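You operate a simulated robot arm through the tools that you are given. There is no shell and no other tool.

Carry out the task below with a simulated robot arm. There is one attempt and no reset: what you move stays moved.

Task
Bring the tester up to 6 bar with the seated gauge locked in.
Fine: lock it and shut the vent, then prime; never go 1 bar over, stop within 0.2 bar on the master, read the gauge and leave it standing there.

The check looks at the end state, three seconds after you hand in, the way a careful person would. Anything else that was tipped, shoved, dropped, spilled or broken makes it a failure.

Robot
A 6-joint arm with a two-finger parallel gripper, fixed in place. Base frame: the origin is on the floor under the middle of its stand, x ahead of it, y to its left, z up; the work surface is at about z = 0.86. Units: m, rad, N and s.
With the tool pointing down near the work surface it reaches from about 0.24 to 0.64 m from the base axis. Its first joint turns from -1.152 to 1.152 rad. Payload 2.7 kg.
The TCP is the grasp point between the finger pads, 0.023 m short of the fingertips. In the tool frame z runs along the fingers and y along their closing line. The gripper opens to 0.094 m. The fingers are 0.038 m wide and 0.01 m thick; the gripper's body (0.054 by 0.096 m) begins 0.039 m behind the TCP.
Orientation is that of the tool frame in the base frame, as a unit quaternion [x, y, z, w]. With the fingers straight down and closing along the base's y, the tool's x points along the base's -x, its y along +y and its z along -z.

Tools
- The arm moves only by the tool play_rows. Its argument "deltas" is a list of rows, each a list of 3 entries, a list of its own where there are three numbers: the shift along the tool's x, y, z in units of 20 mm (1.0 is 20 mm), then the turn, a rotation vector about the tool's x, y, z in units of 4 degrees (1.0 is 4 degrees), then the gripper command, from -1 (shut) to 1 (fully open), values between in proportion. In form: [[[x, y, z], [wx, wy, wz], fingers], ...]. A call has 1 to 20 rows; each row shifts and turns the commanded pose from where the row before left it, along the tool's axes as they then stand. A call with a number of a shift or a turn outside -1 to 1 is refused whole. A row lasts 0.2 s, in which the tool goes at most 0.05 m and 0.15 rad; a call with a longer step from one row to the next is refused whole, and so is a gripper value outside its range. A pose out of reach is approached as far as the arm can. The call stops where the force on the tool passes 40 N (or 10 N more than at its start, if that is more) or the arm is blocked; 0.2 s more then pass. Each finger travels about 0.045 m/s and halts on what it meets, pressing with about 20 N; the grip force reading is that of the motor and also rises with nothing between the fingers. The clock runs only during rows and for 0.2 s after the last one: add rows that do not move to give the fingers time. The reply holds the time, the measured pose of the TCP, the force on the tool along the base axes, the opening and the grip force, in the units named above and with some noise, with the torque about the TCP (base axes, N m) and any sound that the robot's microphone picked up, and new pictures: "views" is both (left out), scene, wrist or none.
- Cameras (640 x 400 px; columns grow to the right, rows downward): "scene" is fixed at [0.0608, -0.4309, 1.4244]; the picture's right is [0.84, -0.54, 0.00], its down [-0.26, -0.41, -0.88] and it looks along [0.47, 0.74, -0.48] (base axes); focal length 345 px, centre (320, 200). "wrist" rides on the gripper at [0.086, 0.016, -0.074] in the tool frame; the picture's right is [-0.18, 0.98, 0.00], its down [-0.58, -0.11, -0.81] and it looks along [-0.79, -0.15, 0.59] (tool axes); focal length 243 px, centre (320, 200). There is no depth. A picture from a camera that has moved, and an enlarged one, comes with that camera's place and axes in the base frame and with its lens. The place of the scene camera against the robot may be out by one fixed shift of up to 0.025 m in any direction.
- inspect(camera, box): a new picture of the part [left, top, right, bottom] of that camera's present view, enlarged. The clock stands still meanwhile.
- job_done(): hands the job in; it is judged then, once.

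Nothing tells you positions but the pictures and the camera data. Unless the task says otherwise, let go and move clear before handing in.

The tools are called after "Request:" by a JSON object that holds its "name" and its "arguments". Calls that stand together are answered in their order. play_rows: Moves the arm, as the interface text tells. Its arguments: {"type":"object","properties":{"deltas":{"type":"array"},"views":{"type":"string","enum":["both","scene","wrist","none"]}},"required":["deltas"]} The other tools are called the same way: inspect (camera, box) takes an enlarged picture of a part of a camera's view; job_done () hands the job in.

At the start:

```text
t: 0.0
tool_pos: [0.3559, 0.0275, 1.2605]
tool_rot: [-0.001, 1.0, -0.001, -0.001]
wrist_force: [0.6, 0.5, -0.2]
wrist_torque: [0.0, 0.01, 0.01]
finger_gap: 0.0941
finger_force: 0.1
```

scene: 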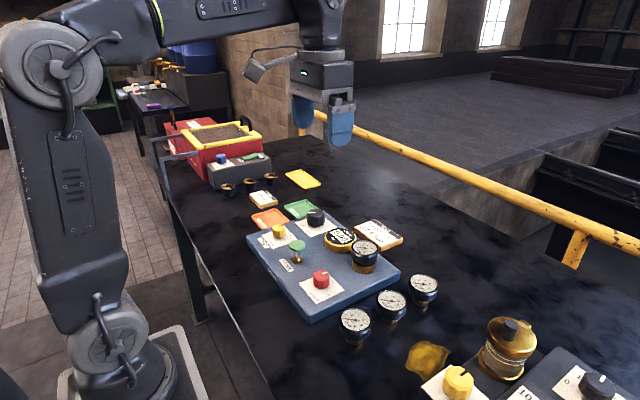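
wrist: 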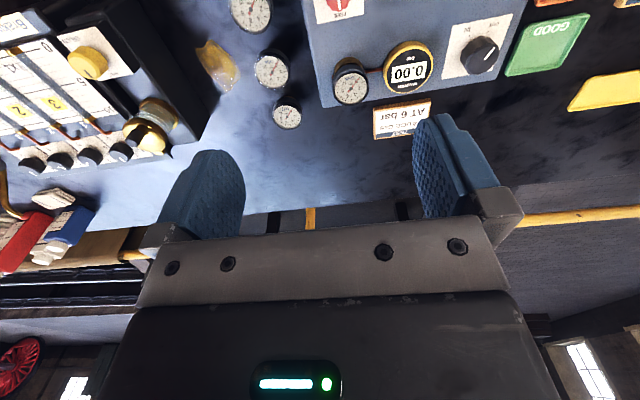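

I see a blue tester panel with a black knob, yellow knob, red knob, green T-handle or plunger, a master gauge with a digital display and a seated gauge. I'll look closer at each before moving.

Request:
{"name": "inspect", "arguments": {"camera": "scene", "box": [230, 160, 430, 330]}}

Request:
{"name": "inspect", "arguments": {"camera": "wrist", "box": [220, 0, 600, 150]}}

Request:
{"name": "inspect", "arguments": {"camera": "scene", "box": [320, 260, 640, 400]}}

```text
2.35 times, centred on (330, 245) of scene
camera zoom: at [0.0608, -0.4309, 1.4244], right [0.84, -0.54, 0.0], down [-0.26, -0.41, -0.88], along [0.47, 0.74, -0.48], focal length 812 px, centre (296, 94)
```

zoom: 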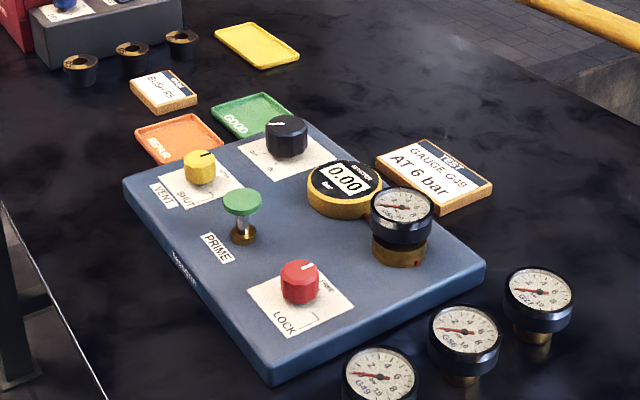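

```text
1.68 times, centred on (410, 75) of wrist
camera zoom: at [0.2704, 0.0436, 1.3338], right [0.18, 0.98, 0.0], down [0.58, -0.11, 0.81], along [0.79, -0.15, -0.59], focal length 409 px, centre (168, 410)
```

zoom: 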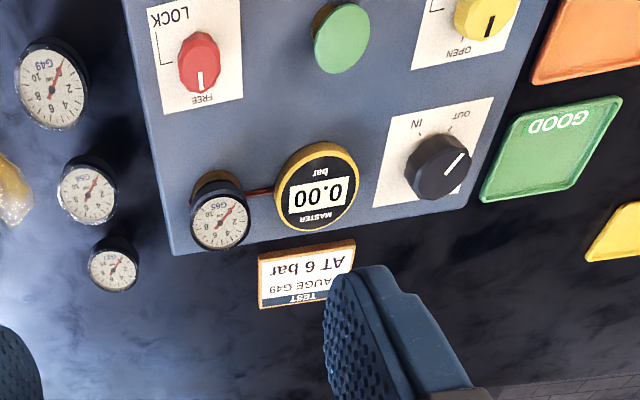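

```text
2.00 times, centred on (480, 330) of scene
camera zoom: at [0.0608, -0.4309, 1.4244], right [0.84, -0.54, 0.0], down [-0.26, -0.41, -0.88], along [0.47, 0.74, -0.48], focal length 690 px, centre (0, -60)
```

zoom: 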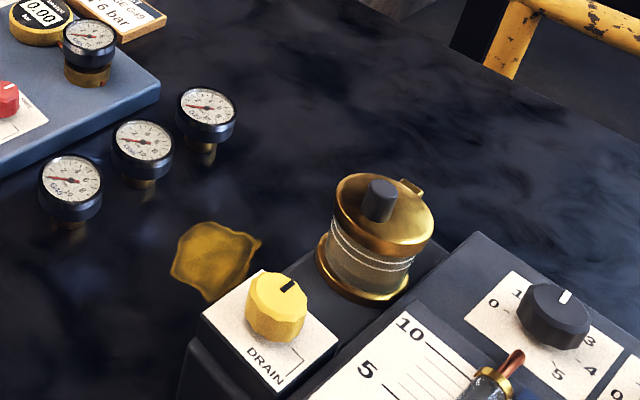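

I see a panel with LOCK (red), VENT (yellow), PRIME (green plunger) and an IN/OUT black knob. I'll zoom in to read the scales and pointer positions.

Request:
{"name": "inspect", "arguments": {"camera": "wrist", "box": [300, 60, 460, 160]}}

Request:
{"name": "inspect", "arguments": {"camera": "wrist", "box": [430, 0, 530, 90]}}

Request:
{"name": "inspect", "arguments": {"camera": "scene", "box": [255, 200, 345, 270]}}

Request:
{"name": "inspect", "arguments": {"camera": "scene", "box": [290, 240, 390, 320]}}

```text
4.00 times, centred on (380, 110) of wrist
camera zoom: at [0.2704, 0.0436, 1.3338], right [0.18, 0.98, 0.0], down [0.58, -0.11, 0.81], along [0.79, -0.15, -0.59], focal length 970 px, centre (80, 560)
```

zoom: 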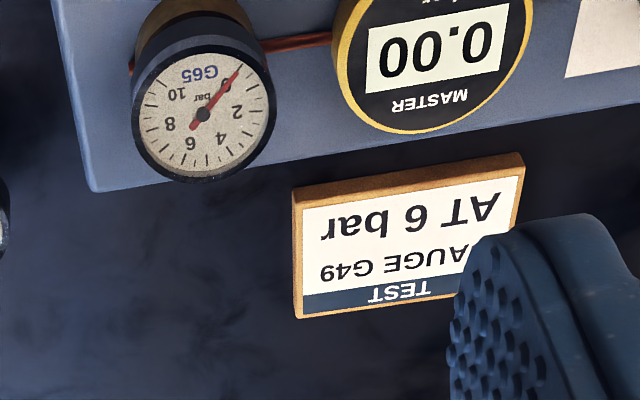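

```text
4.44 times, centred on (480, 45) of wrist
camera zoom: at [0.2704, 0.0436, 1.3338], right [0.18, 0.98, 0.0], down [0.58, -0.11, 0.81], along [0.79, -0.15, -0.59], focal length 1078 px, centre (-391, 889)
```

zoom: 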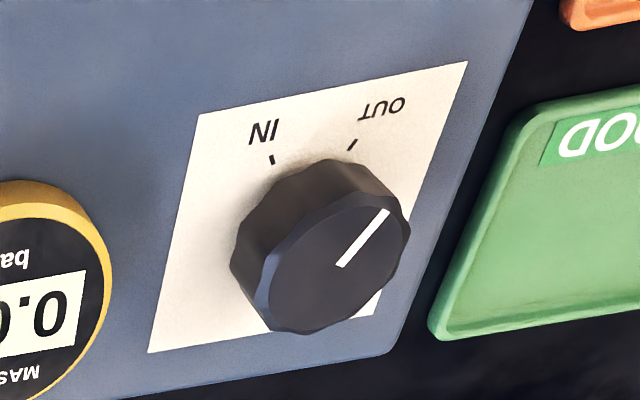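

```text
5.71 times, centred on (300, 235) of scene
camera zoom: at [0.0608, -0.4309, 1.4244], right [0.84, -0.54, 0.0], down [-0.26, -0.41, -0.88], along [0.47, 0.74, -0.48], focal length 1972 px, centre (434, 0)
```

zoom: 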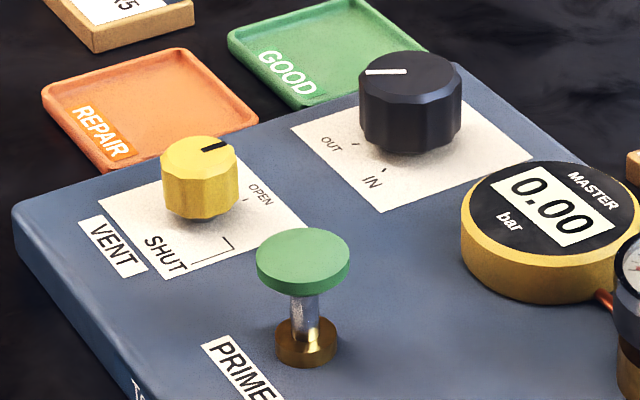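

```text
5.00 times, centred on (340, 280) of scene
camera zoom: at [0.0608, -0.4309, 1.4244], right [0.84, -0.54, 0.0], down [-0.26, -0.41, -0.88], along [0.47, 0.74, -0.48], focal length 1725 px, centre (220, -200)
```

zoom: 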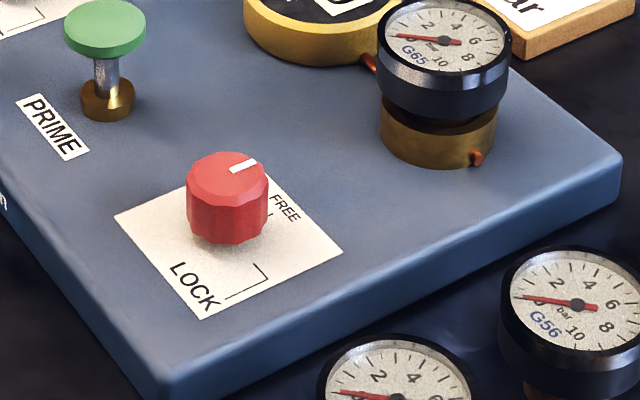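

The seated gauge is G65. The red knob is at about (0.371, 0.050), pointing to FREE, and the yellow knob is pointing to OPEN. I'll lower the tool to hover above the red knob and look closer.

Request:
{"name": "play_rows", "arguments": {"deltas": [[[-0.07, 0.1, 0.95], [0, 0, 0], 1], [[-0.07, 0.1, 0.95], [0, 0, 0], 1], [[-0.07, 0.1, 0.95], [0, 0, 0], 1], [[-0.07, 0.1, 0.95], [0, 0, 0], 1], [[-0.07, 0.1, 0.95], [0, 0, 0], 1], [[-0.07, 0.1, 0.95], [0, 0, 0], 1], [[-0.07, 0.1, 0.95], [0, 0, 0], 1], [[-0.07, 0.1, 0.95], [0, 0, 0], 1], [[-0.07, 0.1, 0.95], [0, 0, 0], 1], [[-0.07, 0.1, 0.95], [0, 0, 0], 1], [[0, 0.1, 0.5], [0, 0, 0], 1], [[0, 0, 0], [0, 0, 0], 1]], "views": "both"}}

```text
t: 2.6
tool_pos: [0.371, 0.0507, 1.0606]
tool_rot: [-0.002, 1.0, 0.0, 0.0]
wrist_force: [-0.4, -0.1, -0.2]
wrist_torque: [0.02, -0.01, 0.04]
finger_gap: 0.0942
finger_force: 0.0
camera wrist: at [0.285, 0.066, 1.1342], right [0.18, 0.98, 0.0], down [0.58, -0.11, 0.81], along [0.79, -0.15, -0.59], focal length 243 px, centre (320, 200)
```

scene: 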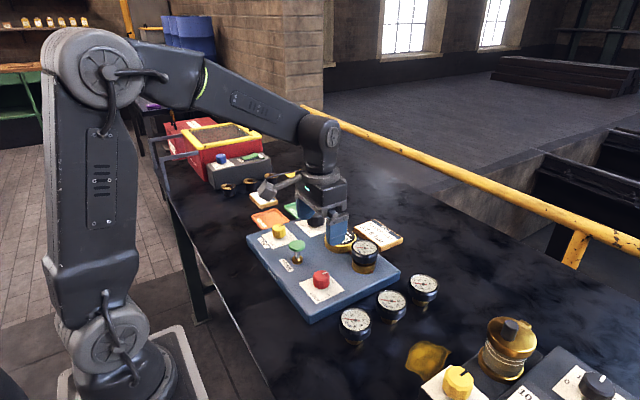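
wrist: 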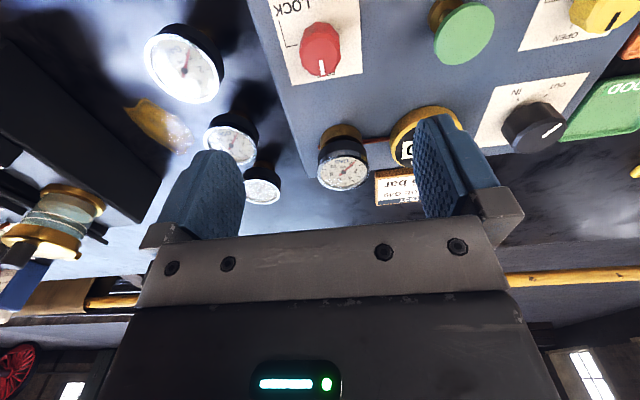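

The red knob is nearly under the gripper, as expected. I'll zoom in to refine its position and read the labels.

Request:
{"name": "inspect", "arguments": {"camera": "wrist", "box": [260, 0, 380, 75]}}

Request:
{"name": "inspect", "arguments": {"camera": "wrist", "box": [420, 0, 640, 160]}}

Request:
{"name": "inspect", "arguments": {"camera": "scene", "box": [250, 205, 390, 305]}}

```text
5.33 times, centred on (320, 38) of wrist
camera zoom: at [0.285, 0.066, 1.1342], right [0.18, 0.98, 0.0], down [0.58, -0.11, 0.81], along [0.79, -0.15, -0.59], focal length 1294 px, centre (320, 1067)
```

zoom: 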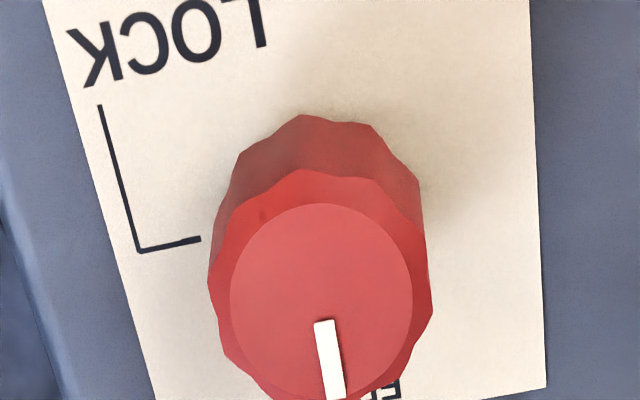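

```text
2.50 times, centred on (530, 80) of wrist
camera zoom: at [0.285, 0.066, 1.1342], right [0.18, 0.98, 0.0], down [0.58, -0.11, 0.81], along [0.79, -0.15, -0.59], focal length 606 px, centre (-205, 500)
```

zoom: 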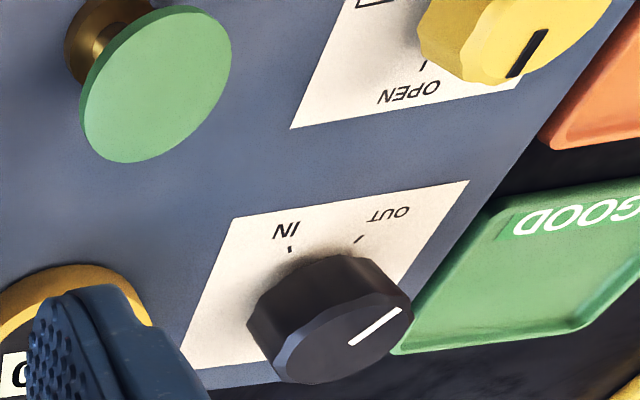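

```text
4.00 times, centred on (320, 255) of scene
camera zoom: at [0.0608, -0.4309, 1.4244], right [0.84, -0.54, 0.0], down [-0.26, -0.41, -0.88], along [0.47, 0.74, -0.48], focal length 1380 px, centre (320, -20)
```

zoom: 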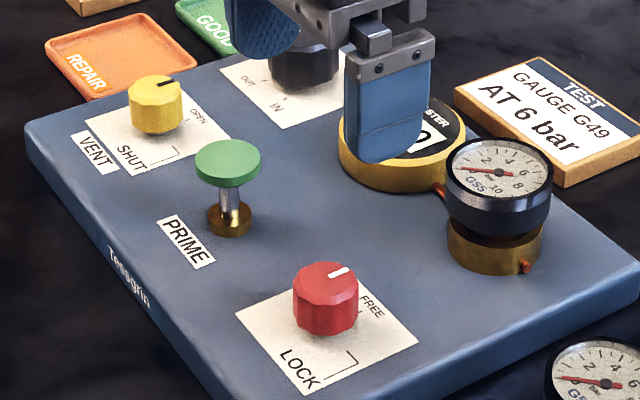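

The panel is square to the base. The red knob centre is about (0.3735, 0.049), its top is near z 0.917, and FREE points to +x and LOCK to -y, so it needs a 90° clockwise turn. I'll come down to just above the knob and check that I'm centred.

Request:
{"name": "play_rows", "arguments": {"deltas": [[[-0.06, -0.04, 0.9], [0, 0, 0], 1], [[-0.06, -0.04, 0.9], [0, 0, 0], 1], [[0, 0, 0.9], [0, 0, 0], 1], [[0, 0, 0.9], [0, 0, 0], 1], [[0, 0, 0], [0, 0, 0], 1]], "views": "both"}}

Request:
{"name": "inspect", "arguments": {"camera": "wrist", "box": [220, 0, 420, 125]}}

```text
t: 3.8
tool_pos: [0.3747, 0.0484, 0.9885]
tool_rot: [-0.001, 1.0, 0.0, 0.001]
wrist_force: [0.7, -0.1, 1.0]
wrist_torque: [-0.01, -0.01, 0.01]
finger_gap: 0.0939
finger_force: 0.1
camera wrist: at [0.2869, 0.0644, 1.062], right [0.18, 0.98, 0.0], down [0.58, -0.11, 0.81], along [0.79, -0.15, -0.59], focal length 243 px, centre (320, 200)
```

scene: 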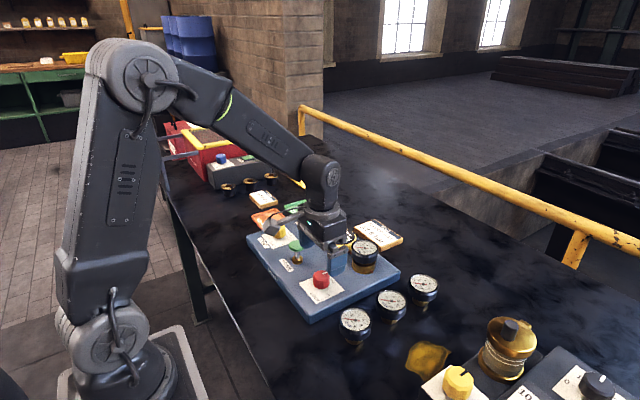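
wrist: 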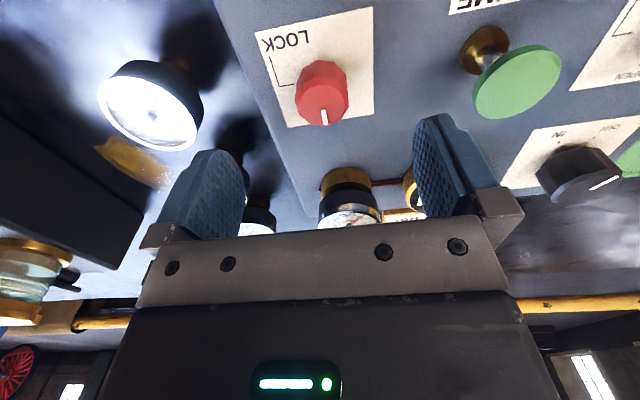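

```text
3.20 times, centred on (320, 62) of wrist
camera zoom: at [0.2869, 0.0644, 1.062], right [0.18, 0.98, 0.0], down [0.58, -0.11, 0.81], along [0.79, -0.15, -0.59], focal length 776 px, centre (320, 640)
```

zoom: 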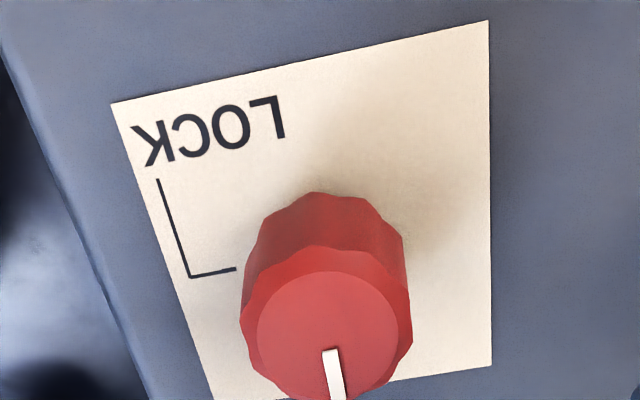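

Two views now agree: the red knob centre is (0.374, 0.049), top z is about 0.92, and LOCK is along -y. I'll yaw the gripper -45° first, then straddle the knob so the 90° turn ends at +45°.

Request:
{"name": "play_rows", "arguments": {"deltas": [[[-0.05, 0.03, 0], [0, 0, -1], 1], [[0, 0, 0], [0, 0, -1], 1], [[0, 0, 0], [0, 0, -1], 1], [[0, 0, 0], [0, 0, -1], 1], [[0, 0, 0], [0, 0, -1], 1], [[0, 0, 0], [0, 0, -1], 1], [[0, 0, 0], [0, 0, -1], 1], [[0, 0, 0], [0, 0, -1], 1], [[0, 0, 0], [0, 0, -1], 1], [[0, 0, 0], [0, 0, -1], 1], [[0, 0, 0], [0, 0, -1], 1], [[0, 0, 0.6], [0, 0, 0], 1], [[0, 0, 0.6], [0, 0, 0], 1], [[0, 0, 0.6], [0, 0, 0], 1], [[0, 0, 0.6], [0, 0, 0], 1], [[0, 0, 0.6], [0, 0, 0], 1], [[0, 0, 0], [0, 0, 0], 1]], "views": "both"}}

```text
t: 7.4
tool_pos: [0.375, 0.0486, 0.9275]
tool_rot: [-0.375, 0.927, -0.001, 0.0]
wrist_force: [1.2, 0.5, 0.0]
wrist_torque: [-0.01, -0.01, 0.0]
finger_gap: 0.0938
finger_force: 0.0
camera wrist: at [0.3005, 0.0004, 1.0019], right [-0.55, 0.83, 0.0], down [0.49, 0.33, 0.81], along [0.67, 0.44, -0.59], focal length 243 px, centre (320, 200)
```

scene: 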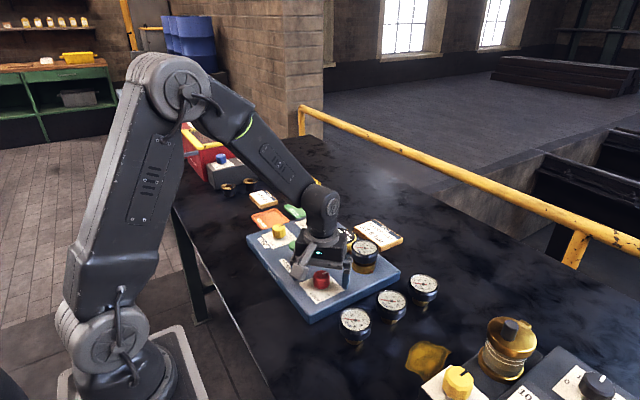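
wrist: 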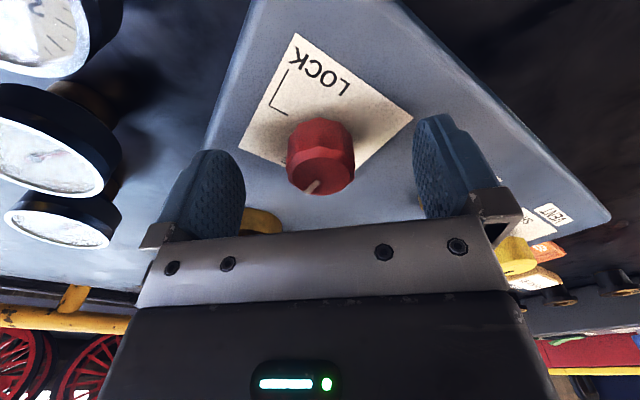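

The knob is centred between the fingers. I'll lower 4 mm and close on it.

Request:
{"name": "play_rows", "arguments": {"deltas": [[[0, 0, 0.2], [0, 0, 0], 1], [[0, 0, 0], [0, 0, 0], 0.0], [[0, 0, 0], [0, 0, 0], -0.3], [[0, 0, 0], [0, 0, 0], -1], [[0, 0, 0], [0, 0, 0], -1], [[0, 0, 0], [0, 0, 0], -1], [[0, 0, 0], [0, 0, 0], -1]], "views": "both"}}

```text
t: 9.0
tool_pos: [0.3742, 0.0503, 0.9241]
tool_rot: [-0.375, 0.927, 0.0, 0.0]
wrist_force: [-6.9, 11.0, 2.3]
wrist_torque: [0.2, 0.25, 0.01]
finger_gap: 0.0335
finger_force: 45.2
camera wrist: at [0.3004, 0.0005, 0.9981], right [-0.55, 0.83, 0.0], down [0.49, 0.33, 0.81], along [0.67, 0.45, -0.59], focal length 243 px, centre (320, 200)
```

scene: 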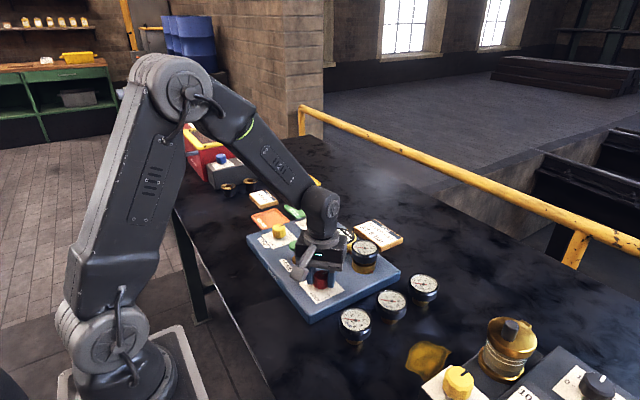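
wrist: 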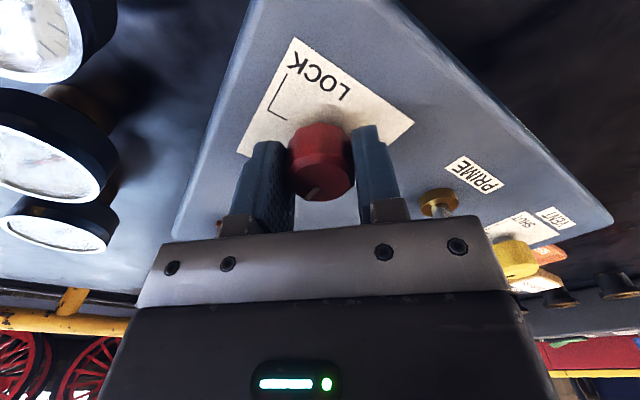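

The knob is gripped (gap 33.5 mm) with about 13 N of side load along tool +y, so I'm roughly 1 mm off. I'll relax that and check the force before turning.

Request:
{"name": "play_rows", "arguments": {"deltas": [[[0, 0.05, 0], [0, 0, 0], -1], [[0, 0, 0], [0, 0, 0], -1]], "views": "none"}}

```text
t: 9.6
tool_pos: [0.3738, 0.0493, 0.9245]
tool_rot: [-0.376, 0.927, 0.0, 0.0]
wrist_force: [-4.4, 8.0, 5.6]
wrist_torque: [-0.45, 0.92, 0.01]
finger_gap: 0.0336
finger_force: 44.6
```

The side load dropped. I'll nudge slightly more and start the clockwise turn with the first 20°, watching torque.

Request:
{"name": "play_rows", "arguments": {"deltas": [[[0, 0.05, 0], [0, 0, 0.5], -1], [[0, 0, 0], [0, 0, 1], -1], [[0, 0, 0], [0, 0, 1], -1], [[0, 0, 0], [0, 0, 1], -1], [[0, 0, 0], [0, 0, 1], -1], [[0, 0, 0], [0, 0, 0.5], -1]], "views": "both"}}

```text
t: 11.0
tool_pos: [0.3741, 0.0496, 0.9243]
tool_rot: [-0.207, 0.978, 0.0, 0.0]
wrist_force: [3.4, -15.2, 8.5]
wrist_torque: [-0.63, 0.31, -0.01]
finger_gap: 0.0335
finger_force: 44.9
camera wrist: at [0.2877, 0.029, 0.9979], right [-0.23, 0.97, 0.0], down [0.57, 0.14, 0.81], along [0.79, 0.19, -0.59], focal length 243 px, centre (320, 200)
```

scene: 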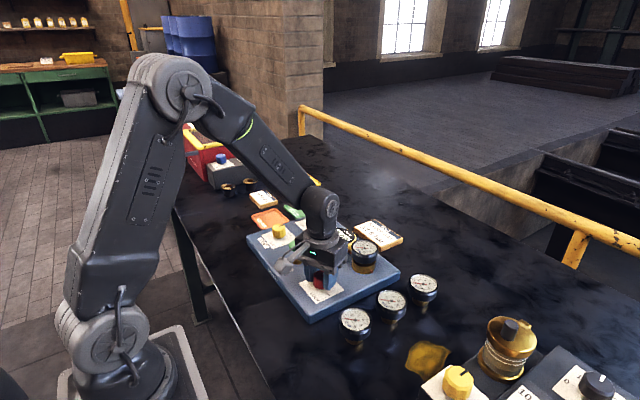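
wrist: 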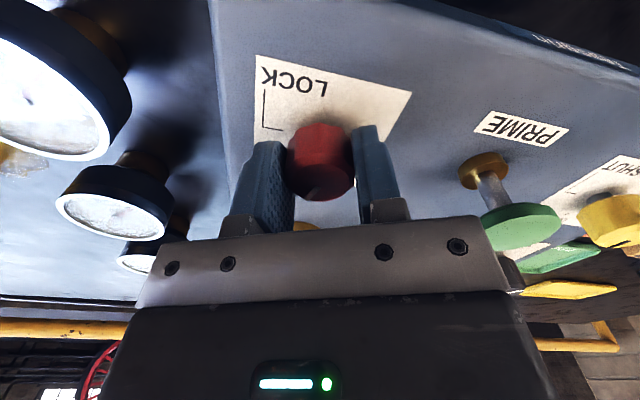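

The knob is turning with the gripper, but the side load has flipped, so I'll shift back slightly. First I'll check the pointer.

Request:
{"name": "inspect", "arguments": {"camera": "wrist", "box": [240, 50, 420, 210]}}

Request:
{"name": "play_rows", "arguments": {"deltas": [[[0, -0.03, 0], [0, 0, 1], -1], [[0, -0.02, 0], [0, 0, 1], -1], [[0, 0, 0], [0, 0, 1], -1], [[0, 0, 0], [0, 0, 1], -1], [[0, 0, 0], [0, 0, 1], -1]], "views": "wrist"}}

```text
2.50 times, centred on (330, 130) of wrist
camera zoom: at [0.2877, 0.029, 0.9979], right [-0.23, 0.97, 0.0], down [0.57, 0.14, 0.81], along [0.79, 0.19, -0.59], focal length 606 px, centre (295, 375)
```

zoom: 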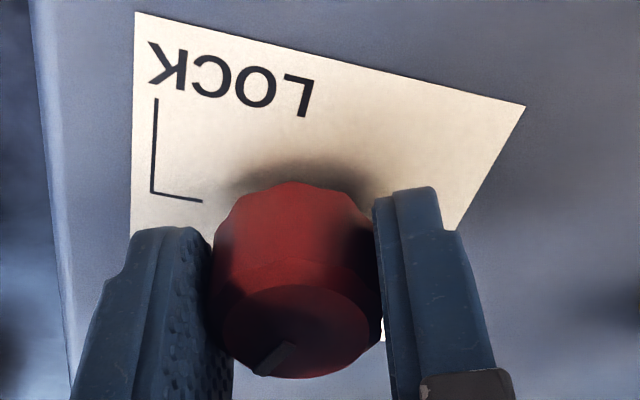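

```text
t: 12.2
tool_pos: [0.3739, 0.0505, 0.9247]
tool_rot: [-0.034, 0.999, 0.001, 0.0]
wrist_force: [-5.4, -4.9, 12.0]
wrist_torque: [-0.21, -0.94, 0.0]
finger_gap: 0.0335
finger_force: 44.8
camera wrist: at [0.2859, 0.0597, 0.9979], right [0.12, 0.99, 0.0], down [0.59, -0.07, 0.81], along [0.8, -0.09, -0.59], focal length 243 px, centre (320, 200)
```

wrist: 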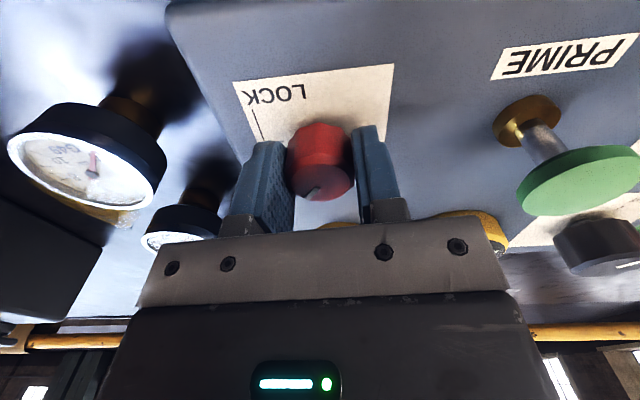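

The pointer stays fixed relative to the gripper and about 40° is done. I'll continue the remaining 50° clockwise, easing up slightly on the vertical load.

Request:
{"name": "play_rows", "arguments": {"deltas": [[[0, 0, -0.03], [0, 0, 1], -1], [[0, 0, 0], [0, 0, 1], -1], [[0, 0, 0], [0, 0, 1], -1], [[0, 0, 0], [0, 0, 1], -1], [[0, 0, 0], [0, 0, 1], -1], [[0, 0, 0], [0, 0, 1], -1]], "views": "wrist"}}

```text
t: 13.6
tool_pos: [0.3751, 0.0504, 0.9233]
tool_rot: [0.174, 0.985, 0.001, 0.0]
wrist_force: [-0.7, 14.9, -8.4]
wrist_torque: [-0.23, -1.1, 0.05]
finger_gap: 0.0333
finger_force: 44.8
camera wrist: at [0.2977, 0.0948, 0.9981], right [0.51, 0.86, 0.0], down [0.51, -0.3, 0.81], along [0.69, -0.41, -0.59], focal length 243 px, centre (320, 200)
```

wrist: 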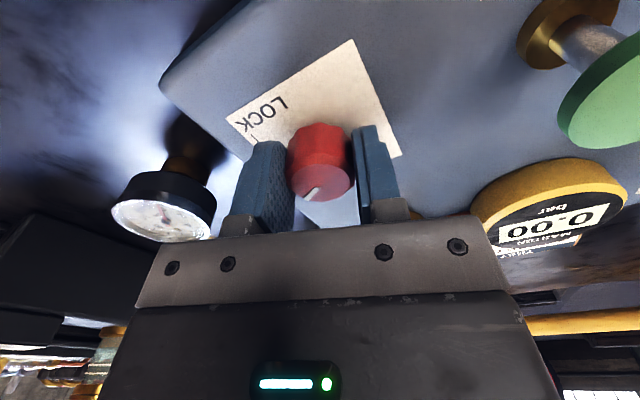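

About 64° is done. I'll turn the final 26° or so, with a slight centring correction.

Request:
{"name": "play_rows", "arguments": {"deltas": [[[0, 0.02, 0.015], [0, 0, 1], -1], [[0, 0.01, 0], [0, 0, 1], -1], [[0, 0, 0], [0, 0, 1], -1], [[0, 0, 0], [0, 0, 1], -1], [[0, 0, 0], [0, 0, 1], -1], [[0, 0, 0], [0, 0, 1], -1], [[0, 0, 0], [0, 0, 0.5], -1], [[0, 0, 0], [0, 0, 0], -1]], "views": "both"}}

Request:
{"name": "inspect", "arguments": {"camera": "wrist", "box": [220, 50, 420, 210]}}

```text
t: 15.4
tool_pos: [0.3751, 0.0504, 0.9245]
tool_rot: [0.39, 0.921, 0.001, 0.0]
wrist_force: [-0.4, 19.6, 2.2]
wrist_torque: [0.52, 1.01, 0.34]
finger_gap: 0.0336
finger_force: 45.1
camera wrist: at [0.3252, 0.1238, 0.9981], right [0.83, 0.55, 0.0], down [0.33, -0.49, 0.81], along [0.44, -0.67, -0.59], focal length 243 px, centre (320, 200)
```

scene: 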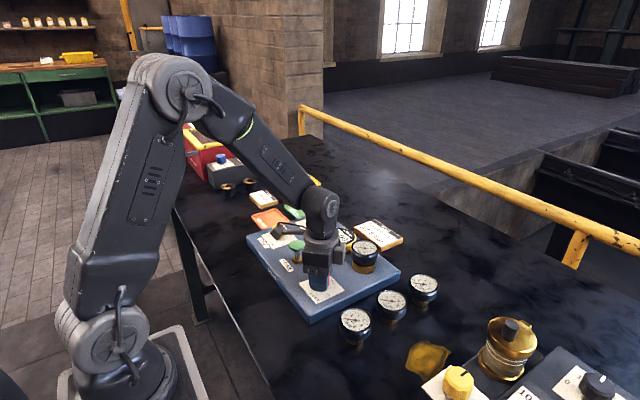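
wrist: 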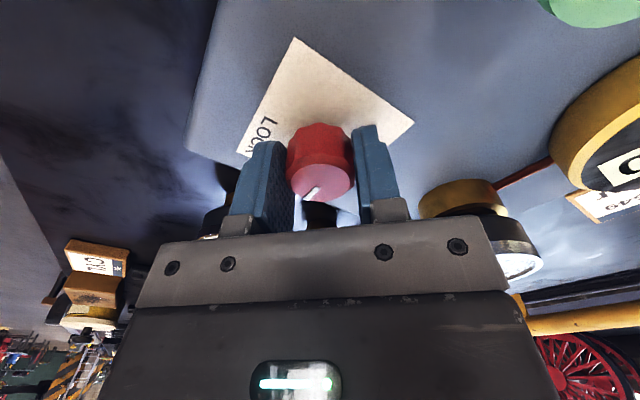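

```text
2.50 times, centred on (320, 130) of wrist
camera zoom: at [0.3252, 0.1238, 0.9981], right [0.83, 0.55, 0.0], down [0.33, -0.49, 0.81], along [0.44, -0.67, -0.59], focal length 606 px, centre (320, 375)
```

zoom: 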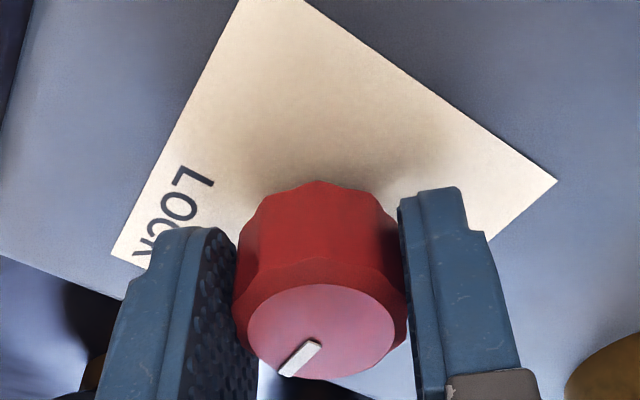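

The pointer now computes to exactly -y (LOCK), and a reaction torque about z suggests it reached the stop. I'll release, lift and look.

Request:
{"name": "play_rows", "arguments": {"deltas": [[[0, 0, 0], [0, 0, 0], -0.2], [[0, 0, 0], [0, 0, 0], 0.2], [[0, 0, 0], [0, 0, 0], 0.2], [[0, 0, 0], [0, 0, 0], 0.2], [[0, 0, -0.9], [0, 0, 0], 0.2], [[0, 0, -0.9], [0, 0, 0], 0.2], [[0, 0, -0.9], [0, 0, 0], 0.2], [[0, 0, -0.9], [0, 0, 0], 0.2], [[0, 0, -0.9], [0, 0, 0], 0.2], [[0, 0, 0], [0, 0, 0], 0.2]], "views": "both"}}

Request:
{"name": "inspect", "arguments": {"camera": "scene", "box": [250, 205, 390, 305]}}

```text
t: 17.6
tool_pos: [0.3751, 0.0515, 1.0142]
tool_rot: [0.39, 0.921, 0.0, 0.0]
wrist_force: [0.8, 0.5, 0.2]
wrist_torque: [0.0, 0.0, -0.03]
finger_gap: 0.0567
finger_force: 0.1
camera wrist: at [0.3252, 0.1233, 1.0885], right [0.83, 0.55, 0.0], down [0.33, -0.49, 0.81], along [0.45, -0.67, -0.59], focal length 243 px, centre (320, 200)
```

scene: 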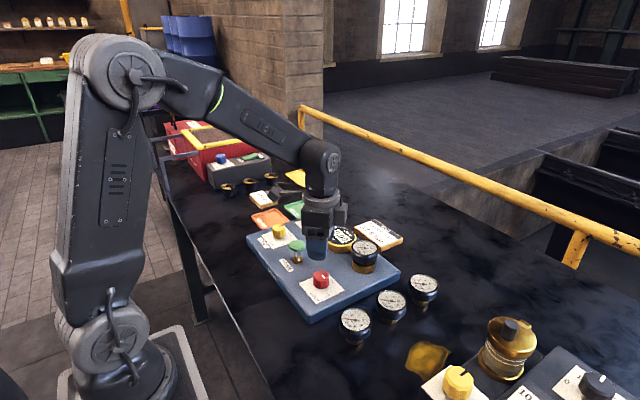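
wrist: 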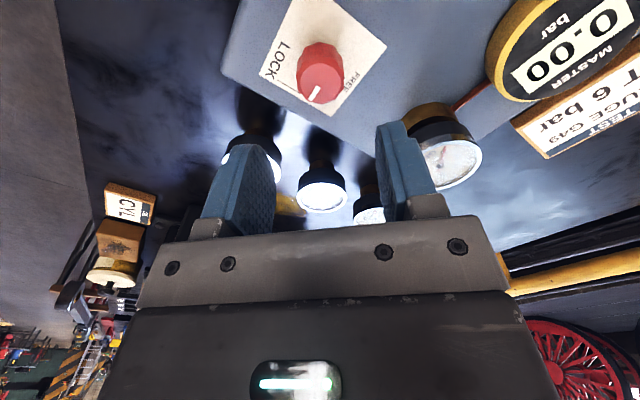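

```text
4.00 times, centred on (320, 255) of scene
camera zoom: at [0.0608, -0.4309, 1.4244], right [0.84, -0.54, 0.0], down [-0.26, -0.41, -0.88], along [0.47, 0.74, -0.48], focal length 1380 px, centre (320, -20)
```

zoom: 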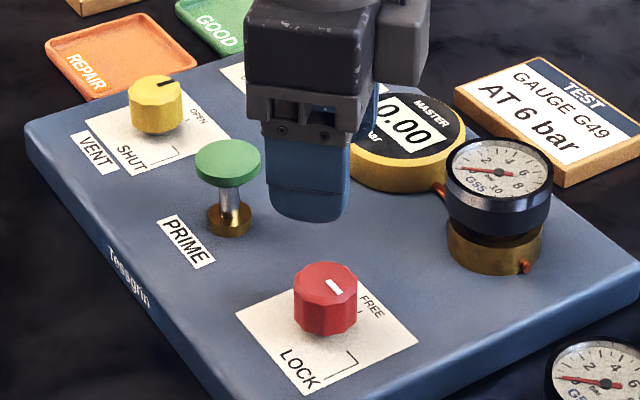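

LOCK is confirmed in the scene view. Next is the yellow vent knob, estimated at (0.383, 0.27). I'll return to yaw 0 and move above it for a proper look.

Request:
{"name": "play_rows", "arguments": {"deltas": [[[0, 0, -0.3], [0, 0, -1], 0.2], [[0, 0, -0.3], [0, 0, -1], 0.2], [[0, 0, -0.3], [0, 0, -1], 0.2], [[0, 0, -0.3], [0, 0, -1], 0.2], [[0, 0, -0.3], [0, 0, -1], 0.2], [[0, 0, -0.3], [0, 0, -1], 0.2], [[0, 0, 0], [0, 0, -1], 0.2], [[0, 0, 0], [0, 0, -1], 0.2], [[0, 0, 0], [0, 0, -1], 0.2], [[0, 0, 0], [0, 0, -1], 0.2], [[0, 0, 0], [0, 0, -1], 0.2], [[0, 0, 0], [0, 0, -0.5], 0.2]], "views": "none"}}

Request:
{"name": "play_rows", "arguments": {"deltas": [[[-0.04, 1, 0], [0, 0, 0], 0.2], [[-0.04, 1, 0], [0, 0, 0], 0.3], [[-0.04, 1, 0], [0, 0, 0], 0.4], [[-0.04, 1, 0], [0, 0, 0], 0.5], [[-0.04, 1, 0], [0, 0, 0], 0.6], [[-0.04, 1, 0], [0, 0, 0], 0.7], [[-0.04, 1, 0], [0, 0, 0], 0.7], [[-0.04, 1, 0], [0, 0, 0], 0.7], [[-0.04, 1, 0], [0, 0, 0], 0.7], [[-0.04, 1, 0], [0, 0, 0], 0.7], [[0, 0.9, 0], [0, 0, 0], 0.7], [[0, 0, 0], [0, 0, 0], 0.7]], "views": "both"}}

```text
t: 20.2
tool_pos: [0.3738, 0.0513, 1.0498]
tool_rot: [-0.001, 1.0, 0.0, 0.0]
wrist_force: [-0.1, 0.2, -0.5]
wrist_torque: [0.01, 0.04, 0.0]
finger_gap: 0.0564
finger_force: 0.0
```

```text
t: 22.8
tool_pos: [0.382, 0.267, 1.0507]
tool_rot: [-0.001, 1.0, 0.001, 0.0]
wrist_force: [-0.6, 0.8, -0.5]
wrist_torque: [0.01, -0.02, 0.0]
finger_gap: 0.0799
finger_force: 0.2
camera wrist: at [0.2949, 0.2833, 1.1245], right [0.18, 0.98, 0.0], down [0.58, -0.11, 0.81], along [0.79, -0.15, -0.59], focal length 243 px, centre (320, 200)
```

scene: 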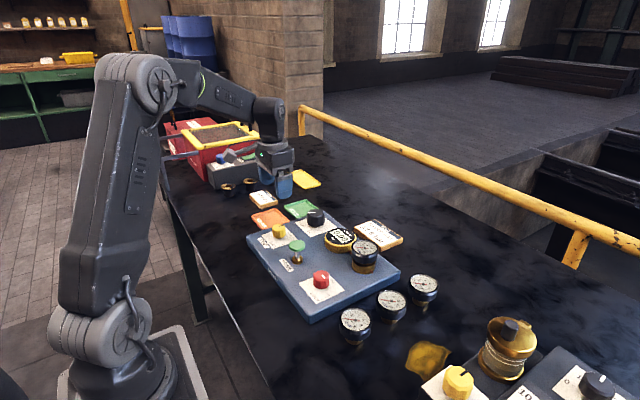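
wrist: 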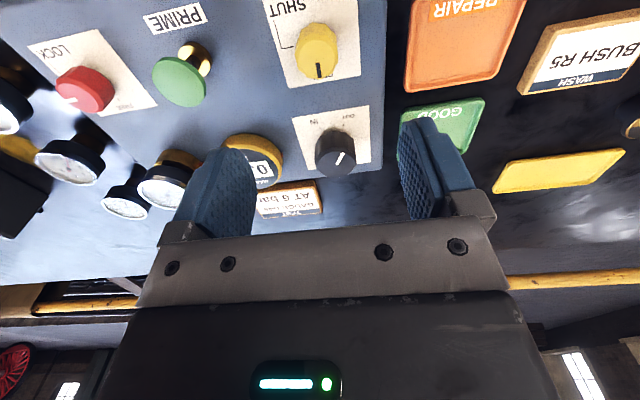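

Request:
{"name": "inspect", "arguments": {"camera": "wrist", "box": [250, 0, 400, 94]}}

Request:
{"name": "inspect", "arguments": {"camera": "wrist", "box": [120, 0, 280, 120]}}

Request:
{"name": "inspect", "arguments": {"camera": "wrist", "box": [270, 90, 400, 190]}}

Request:
{"name": "inspect", "arguments": {"camera": "scene", "box": [250, 200, 370, 290]}}

```text
4.26 times, centred on (325, 47) of wrist
camera zoom: at [0.2949, 0.2833, 1.1245], right [0.18, 0.98, 0.0], down [0.58, -0.11, 0.81], along [0.79, -0.15, -0.59], focal length 1032 px, centre (299, 851)
```

zoom: 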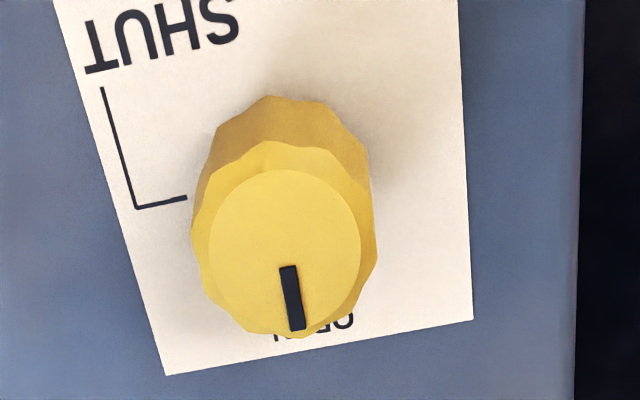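

```text
3.33 times, centred on (200, 60) of wrist
camera zoom: at [0.2949, 0.2833, 1.1245], right [0.18, 0.98, 0.0], down [0.58, -0.11, 0.81], along [0.79, -0.15, -0.59], focal length 809 px, centre (720, 667)
```

zoom: 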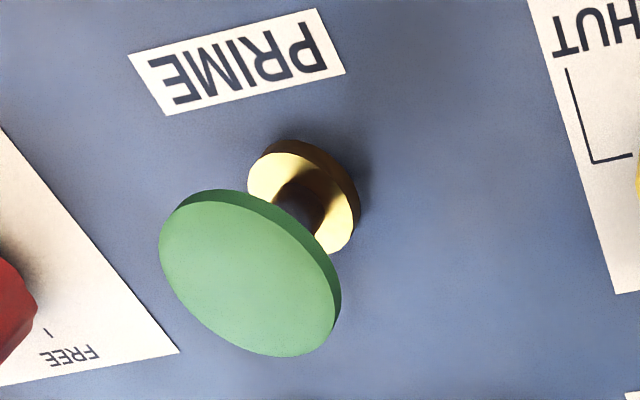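

```text
4.00 times, centred on (335, 140) of wrist
camera zoom: at [0.2949, 0.2833, 1.1245], right [0.18, 0.98, 0.0], down [0.58, -0.11, 0.81], along [0.79, -0.15, -0.59], focal length 970 px, centre (260, 440)
```

zoom: 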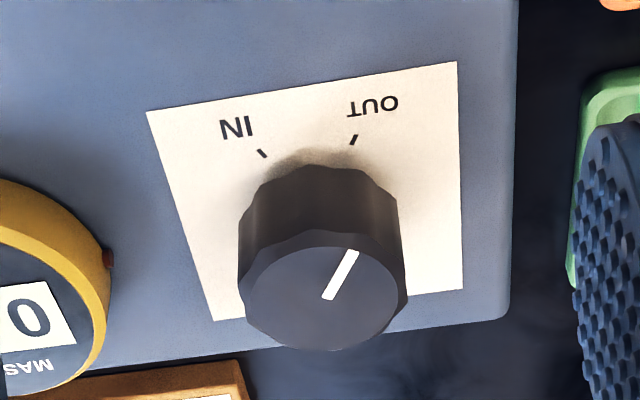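

```text
4.44 times, centred on (310, 245) of scene
camera zoom: at [0.0608, -0.4309, 1.4244], right [0.84, -0.54, 0.0], down [-0.26, -0.41, -0.88], along [0.47, 0.74, -0.48], focal length 1533 px, centre (364, 0)
```

zoom: 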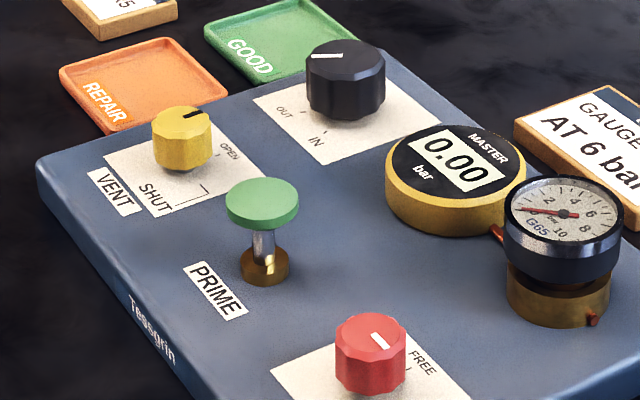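

The vent knob centre is (0.381, 0.265), with OPEN toward +x and SHUT toward -y, so it's the same 90° clockwise turn. The black screw knob is at (0.496, 0.264), pointing to OUT, its minimum. I'll yaw -45° and straddle the vent knob.

Request:
{"name": "play_rows", "arguments": {"deltas": [[[0, -0.08, 0], [0, 0, -1], 0.7], [[0, 0, 0], [0, 0, -1], 0.7], [[0, 0, 0], [0, 0, -1], 0.7], [[0, 0, 0], [0, 0, -1], 0.7], [[0, 0, 0], [0, 0, -1], 0.7], [[0, 0, 0], [0, 0, -1], 0.7], [[0, 0, 0], [0, 0, -1], 0.7], [[0, 0, 0], [0, 0, -1], 0.7], [[0, 0, 0], [0, 0, -1], 0.7], [[0, 0, 0], [0, 0, -1], 0.7], [[0, 0, 0], [0, 0, -1], 0.7], [[0, 0, 0.9], [0, 0, 0], 0.7], [[0, 0, 0.9], [0, 0, 0], 0.7], [[0, 0, 0.9], [0, 0, 0], 0.7], [[0, 0, 0.9], [0, 0, 0], 0.7], [[0, 0, 0.8], [0, 0, 0], 0.7], [[0, 0, 0.6], [0, 0, 0], 0.7], [[0, 0, 0.6], [0, 0, 0], 0.7], [[0, 0, 0], [0, 0, 0], 0.7]], "views": "both"}}

```text
t: 26.8
tool_pos: [0.3821, 0.2675, 0.9382]
tool_rot: [-0.375, 0.927, 0.001, -0.001]
wrist_force: [-1.3, -0.4, -0.3]
wrist_torque: [-0.02, 0.03, -0.06]
finger_gap: 0.0801
finger_force: 0.0
camera wrist: at [0.3083, 0.2178, 1.0122], right [-0.55, 0.83, 0.0], down [0.49, 0.33, 0.81], along [0.67, 0.44, -0.59], focal length 243 px, centre (320, 200)
```

scene: 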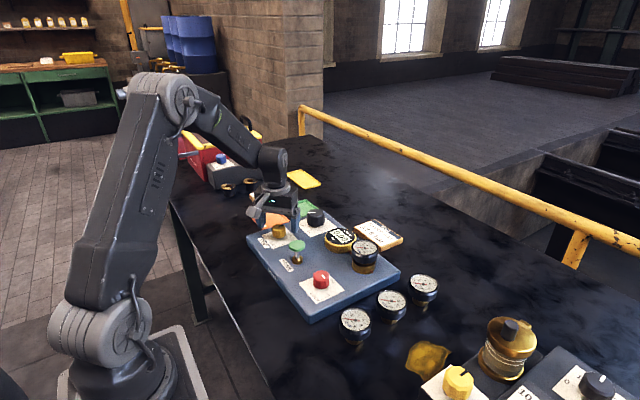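
wrist: 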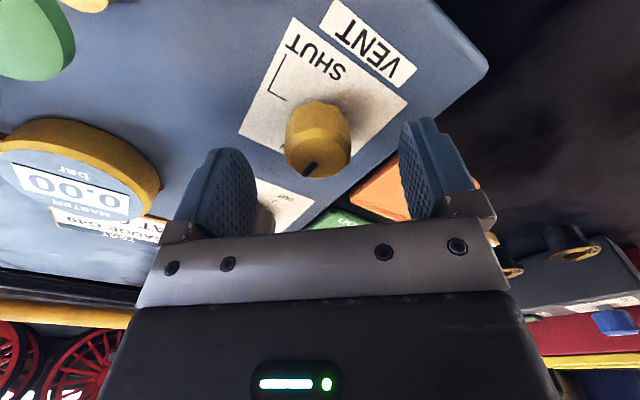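

Request:
{"name": "inspect", "arguments": {"camera": "wrist", "box": [240, 60, 400, 200]}}

```text
2.86 times, centred on (320, 130) of wrist
camera zoom: at [0.3083, 0.2178, 1.0122], right [-0.55, 0.83, 0.0], down [0.49, 0.33, 0.81], along [0.67, 0.44, -0.59], focal length 693 px, centre (320, 400)
```

zoom: 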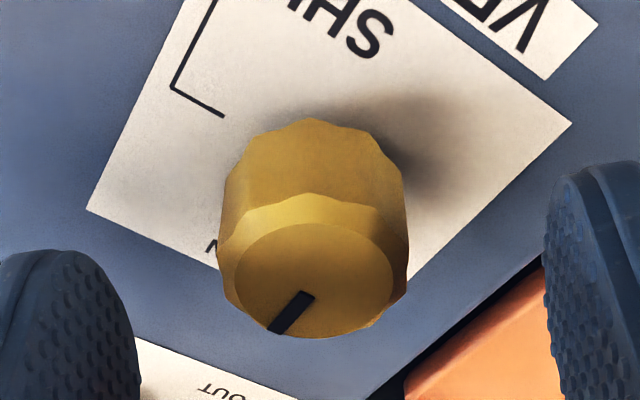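

The vent knob is within about 1–2 mm of centre. I'll correct that, descend 14 mm and close.

Request:
{"name": "play_rows", "arguments": {"deltas": [[[0.08, -0.04, 0.35], [0, 0, 0], 0.7], [[0, 0, 0.35], [0, 0, 0], 0.7], [[0, 0, 0], [0, 0, 0], 0.2], [[0, 0, 0], [0, 0, 0], -0.2], [[0, 0, 0], [0, 0, 0], -0.6], [[0, 0, 0], [0, 0, 0], -1], [[0, 0, 0], [0, 0, 0], -1], [[0, 0, 0], [0, 0, 0], -1]], "views": "wrist"}}

```text
t: 28.6
tool_pos: [0.3812, 0.2647, 0.9235]
tool_rot: [-0.375, 0.927, 0.0, 0.001]
wrist_force: [1.3, -0.9, -2.7]
wrist_torque: [0.12, -0.16, 0.0]
finger_gap: 0.0336
finger_force: 44.6
camera wrist: at [0.3076, 0.216, 0.9979], right [-0.55, 0.83, 0.0], down [0.49, 0.33, 0.81], along [0.67, 0.44, -0.59], focal length 243 px, centre (320, 200)
```

wrist: 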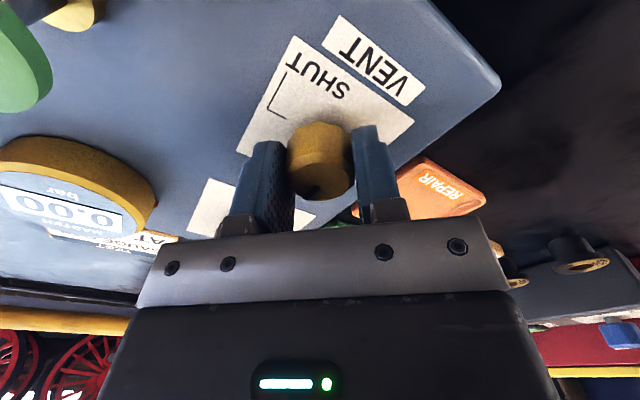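

The grip is well centred, with almost no side load. I'll turn the first 44° clockwise.

Request:
{"name": "play_rows", "arguments": {"deltas": [[[0, 0, 0], [0, 0, 1], -1], [[0, 0, 0], [0, 0, 1], -1], [[0, 0, 0], [0, 0, 1], -1], [[0, 0, 0], [0, 0, 1], -1], [[0, 0, 0], [0, 0, 1], -1], [[0, 0, 0], [0, 0, 1], -1], [[0, 0, 0], [0, 0, 1], -1], [[0, 0, 0], [0, 0, 1], -1], [[0, 0, 0], [0, 0, 1], -1], [[0, 0, 0], [0, 0, 1], -1], [[0, 0, 0], [0, 0, 1], -1]], "views": "wrist"}}

```text
t: 31.0
tool_pos: [0.3819, 0.2643, 0.9251]
tool_rot: [0.0, 1.0, 0.0, 0.0]
wrist_force: [2.3, 0.2, -7.5]
wrist_torque: [-0.23, -0.27, -0.02]
finger_gap: 0.0333
finger_force: 44.8
camera wrist: at [0.2945, 0.2809, 0.9979], right [0.18, 0.98, 0.0], down [0.58, -0.11, 0.81], along [0.79, -0.15, -0.59], focal length 243 px, centre (320, 200)
```

wrist: 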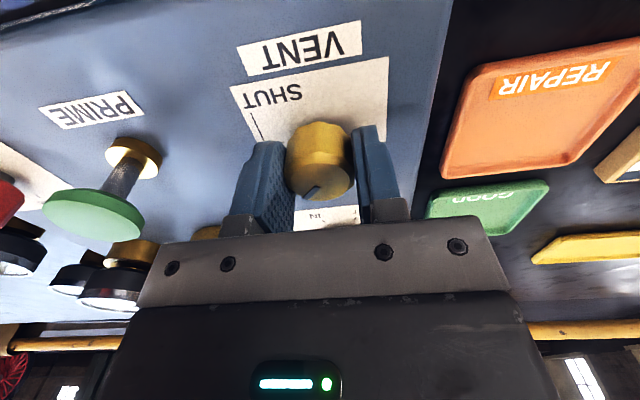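

Halfway. I'll turn the other 46°.

Request:
{"name": "play_rows", "arguments": {"deltas": [[[0, 0, 0.01], [0, 0, 1], -1], [[0, 0, 0], [0, 0, 1], -1], [[0, 0, 0], [0, 0, 1], -1], [[0, 0, 0], [0, 0, 1], -1], [[0, 0, 0], [0, 0, 1], -1], [[0, 0, 0], [0, 0, 1], -1], [[0, 0, 0], [0, 0, 1], -1], [[0, 0, 0], [0, 0, 1], -1], [[0, 0, 0], [0, 0, 1], -1], [[0, 0, 0], [0, 0, 1], -1], [[0, 0, 0], [0, 0, 1], -1], [[0, 0, 0], [0, 0, 0.5], -1], [[0, 0, 0], [0, 0, 0], -1]], "views": "both"}}

Request:
{"name": "inspect", "arguments": {"camera": "wrist", "box": [220, 50, 420, 210]}}

```text
t: 33.8
tool_pos: [0.3806, 0.2658, 0.925]
tool_rot: [0.391, 0.921, 0.001, 0.0]
wrist_force: [3.4, 7.8, -6.5]
wrist_torque: [-0.63, -0.44, 0.17]
finger_gap: 0.0333
finger_force: 44.9
camera wrist: at [0.3326, 0.3383, 0.998], right [0.83, 0.55, 0.0], down [0.33, -0.49, 0.81], along [0.44, -0.67, -0.59], focal length 243 px, centre (320, 200)
```

scene: 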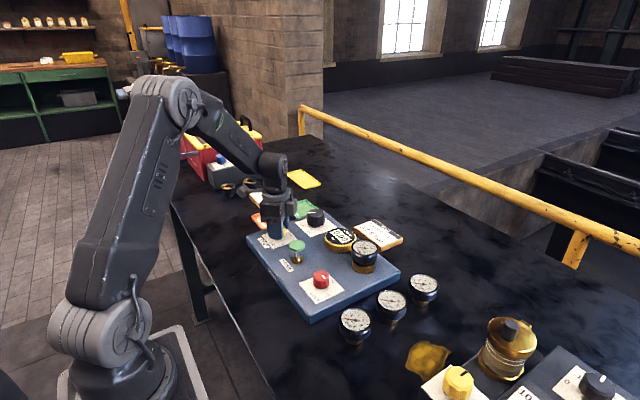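
wrist: 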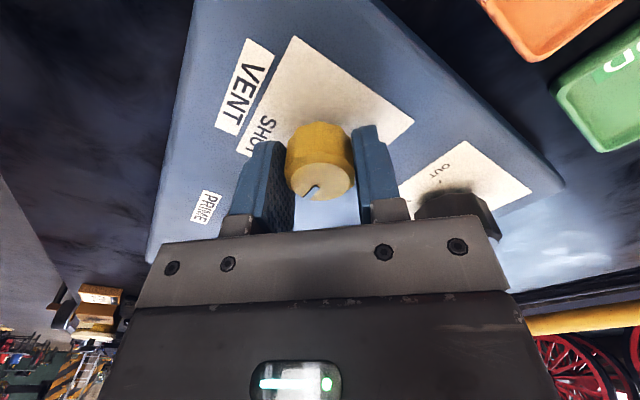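

```text
2.50 times, centred on (320, 130) of wrist
camera zoom: at [0.3326, 0.3383, 0.998], right [0.83, 0.55, 0.0], down [0.33, -0.49, 0.81], along [0.44, -0.67, -0.59], focal length 606 px, centre (320, 375)
```

zoom: 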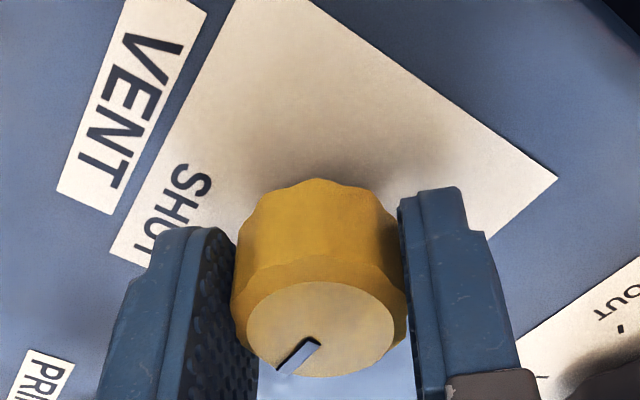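

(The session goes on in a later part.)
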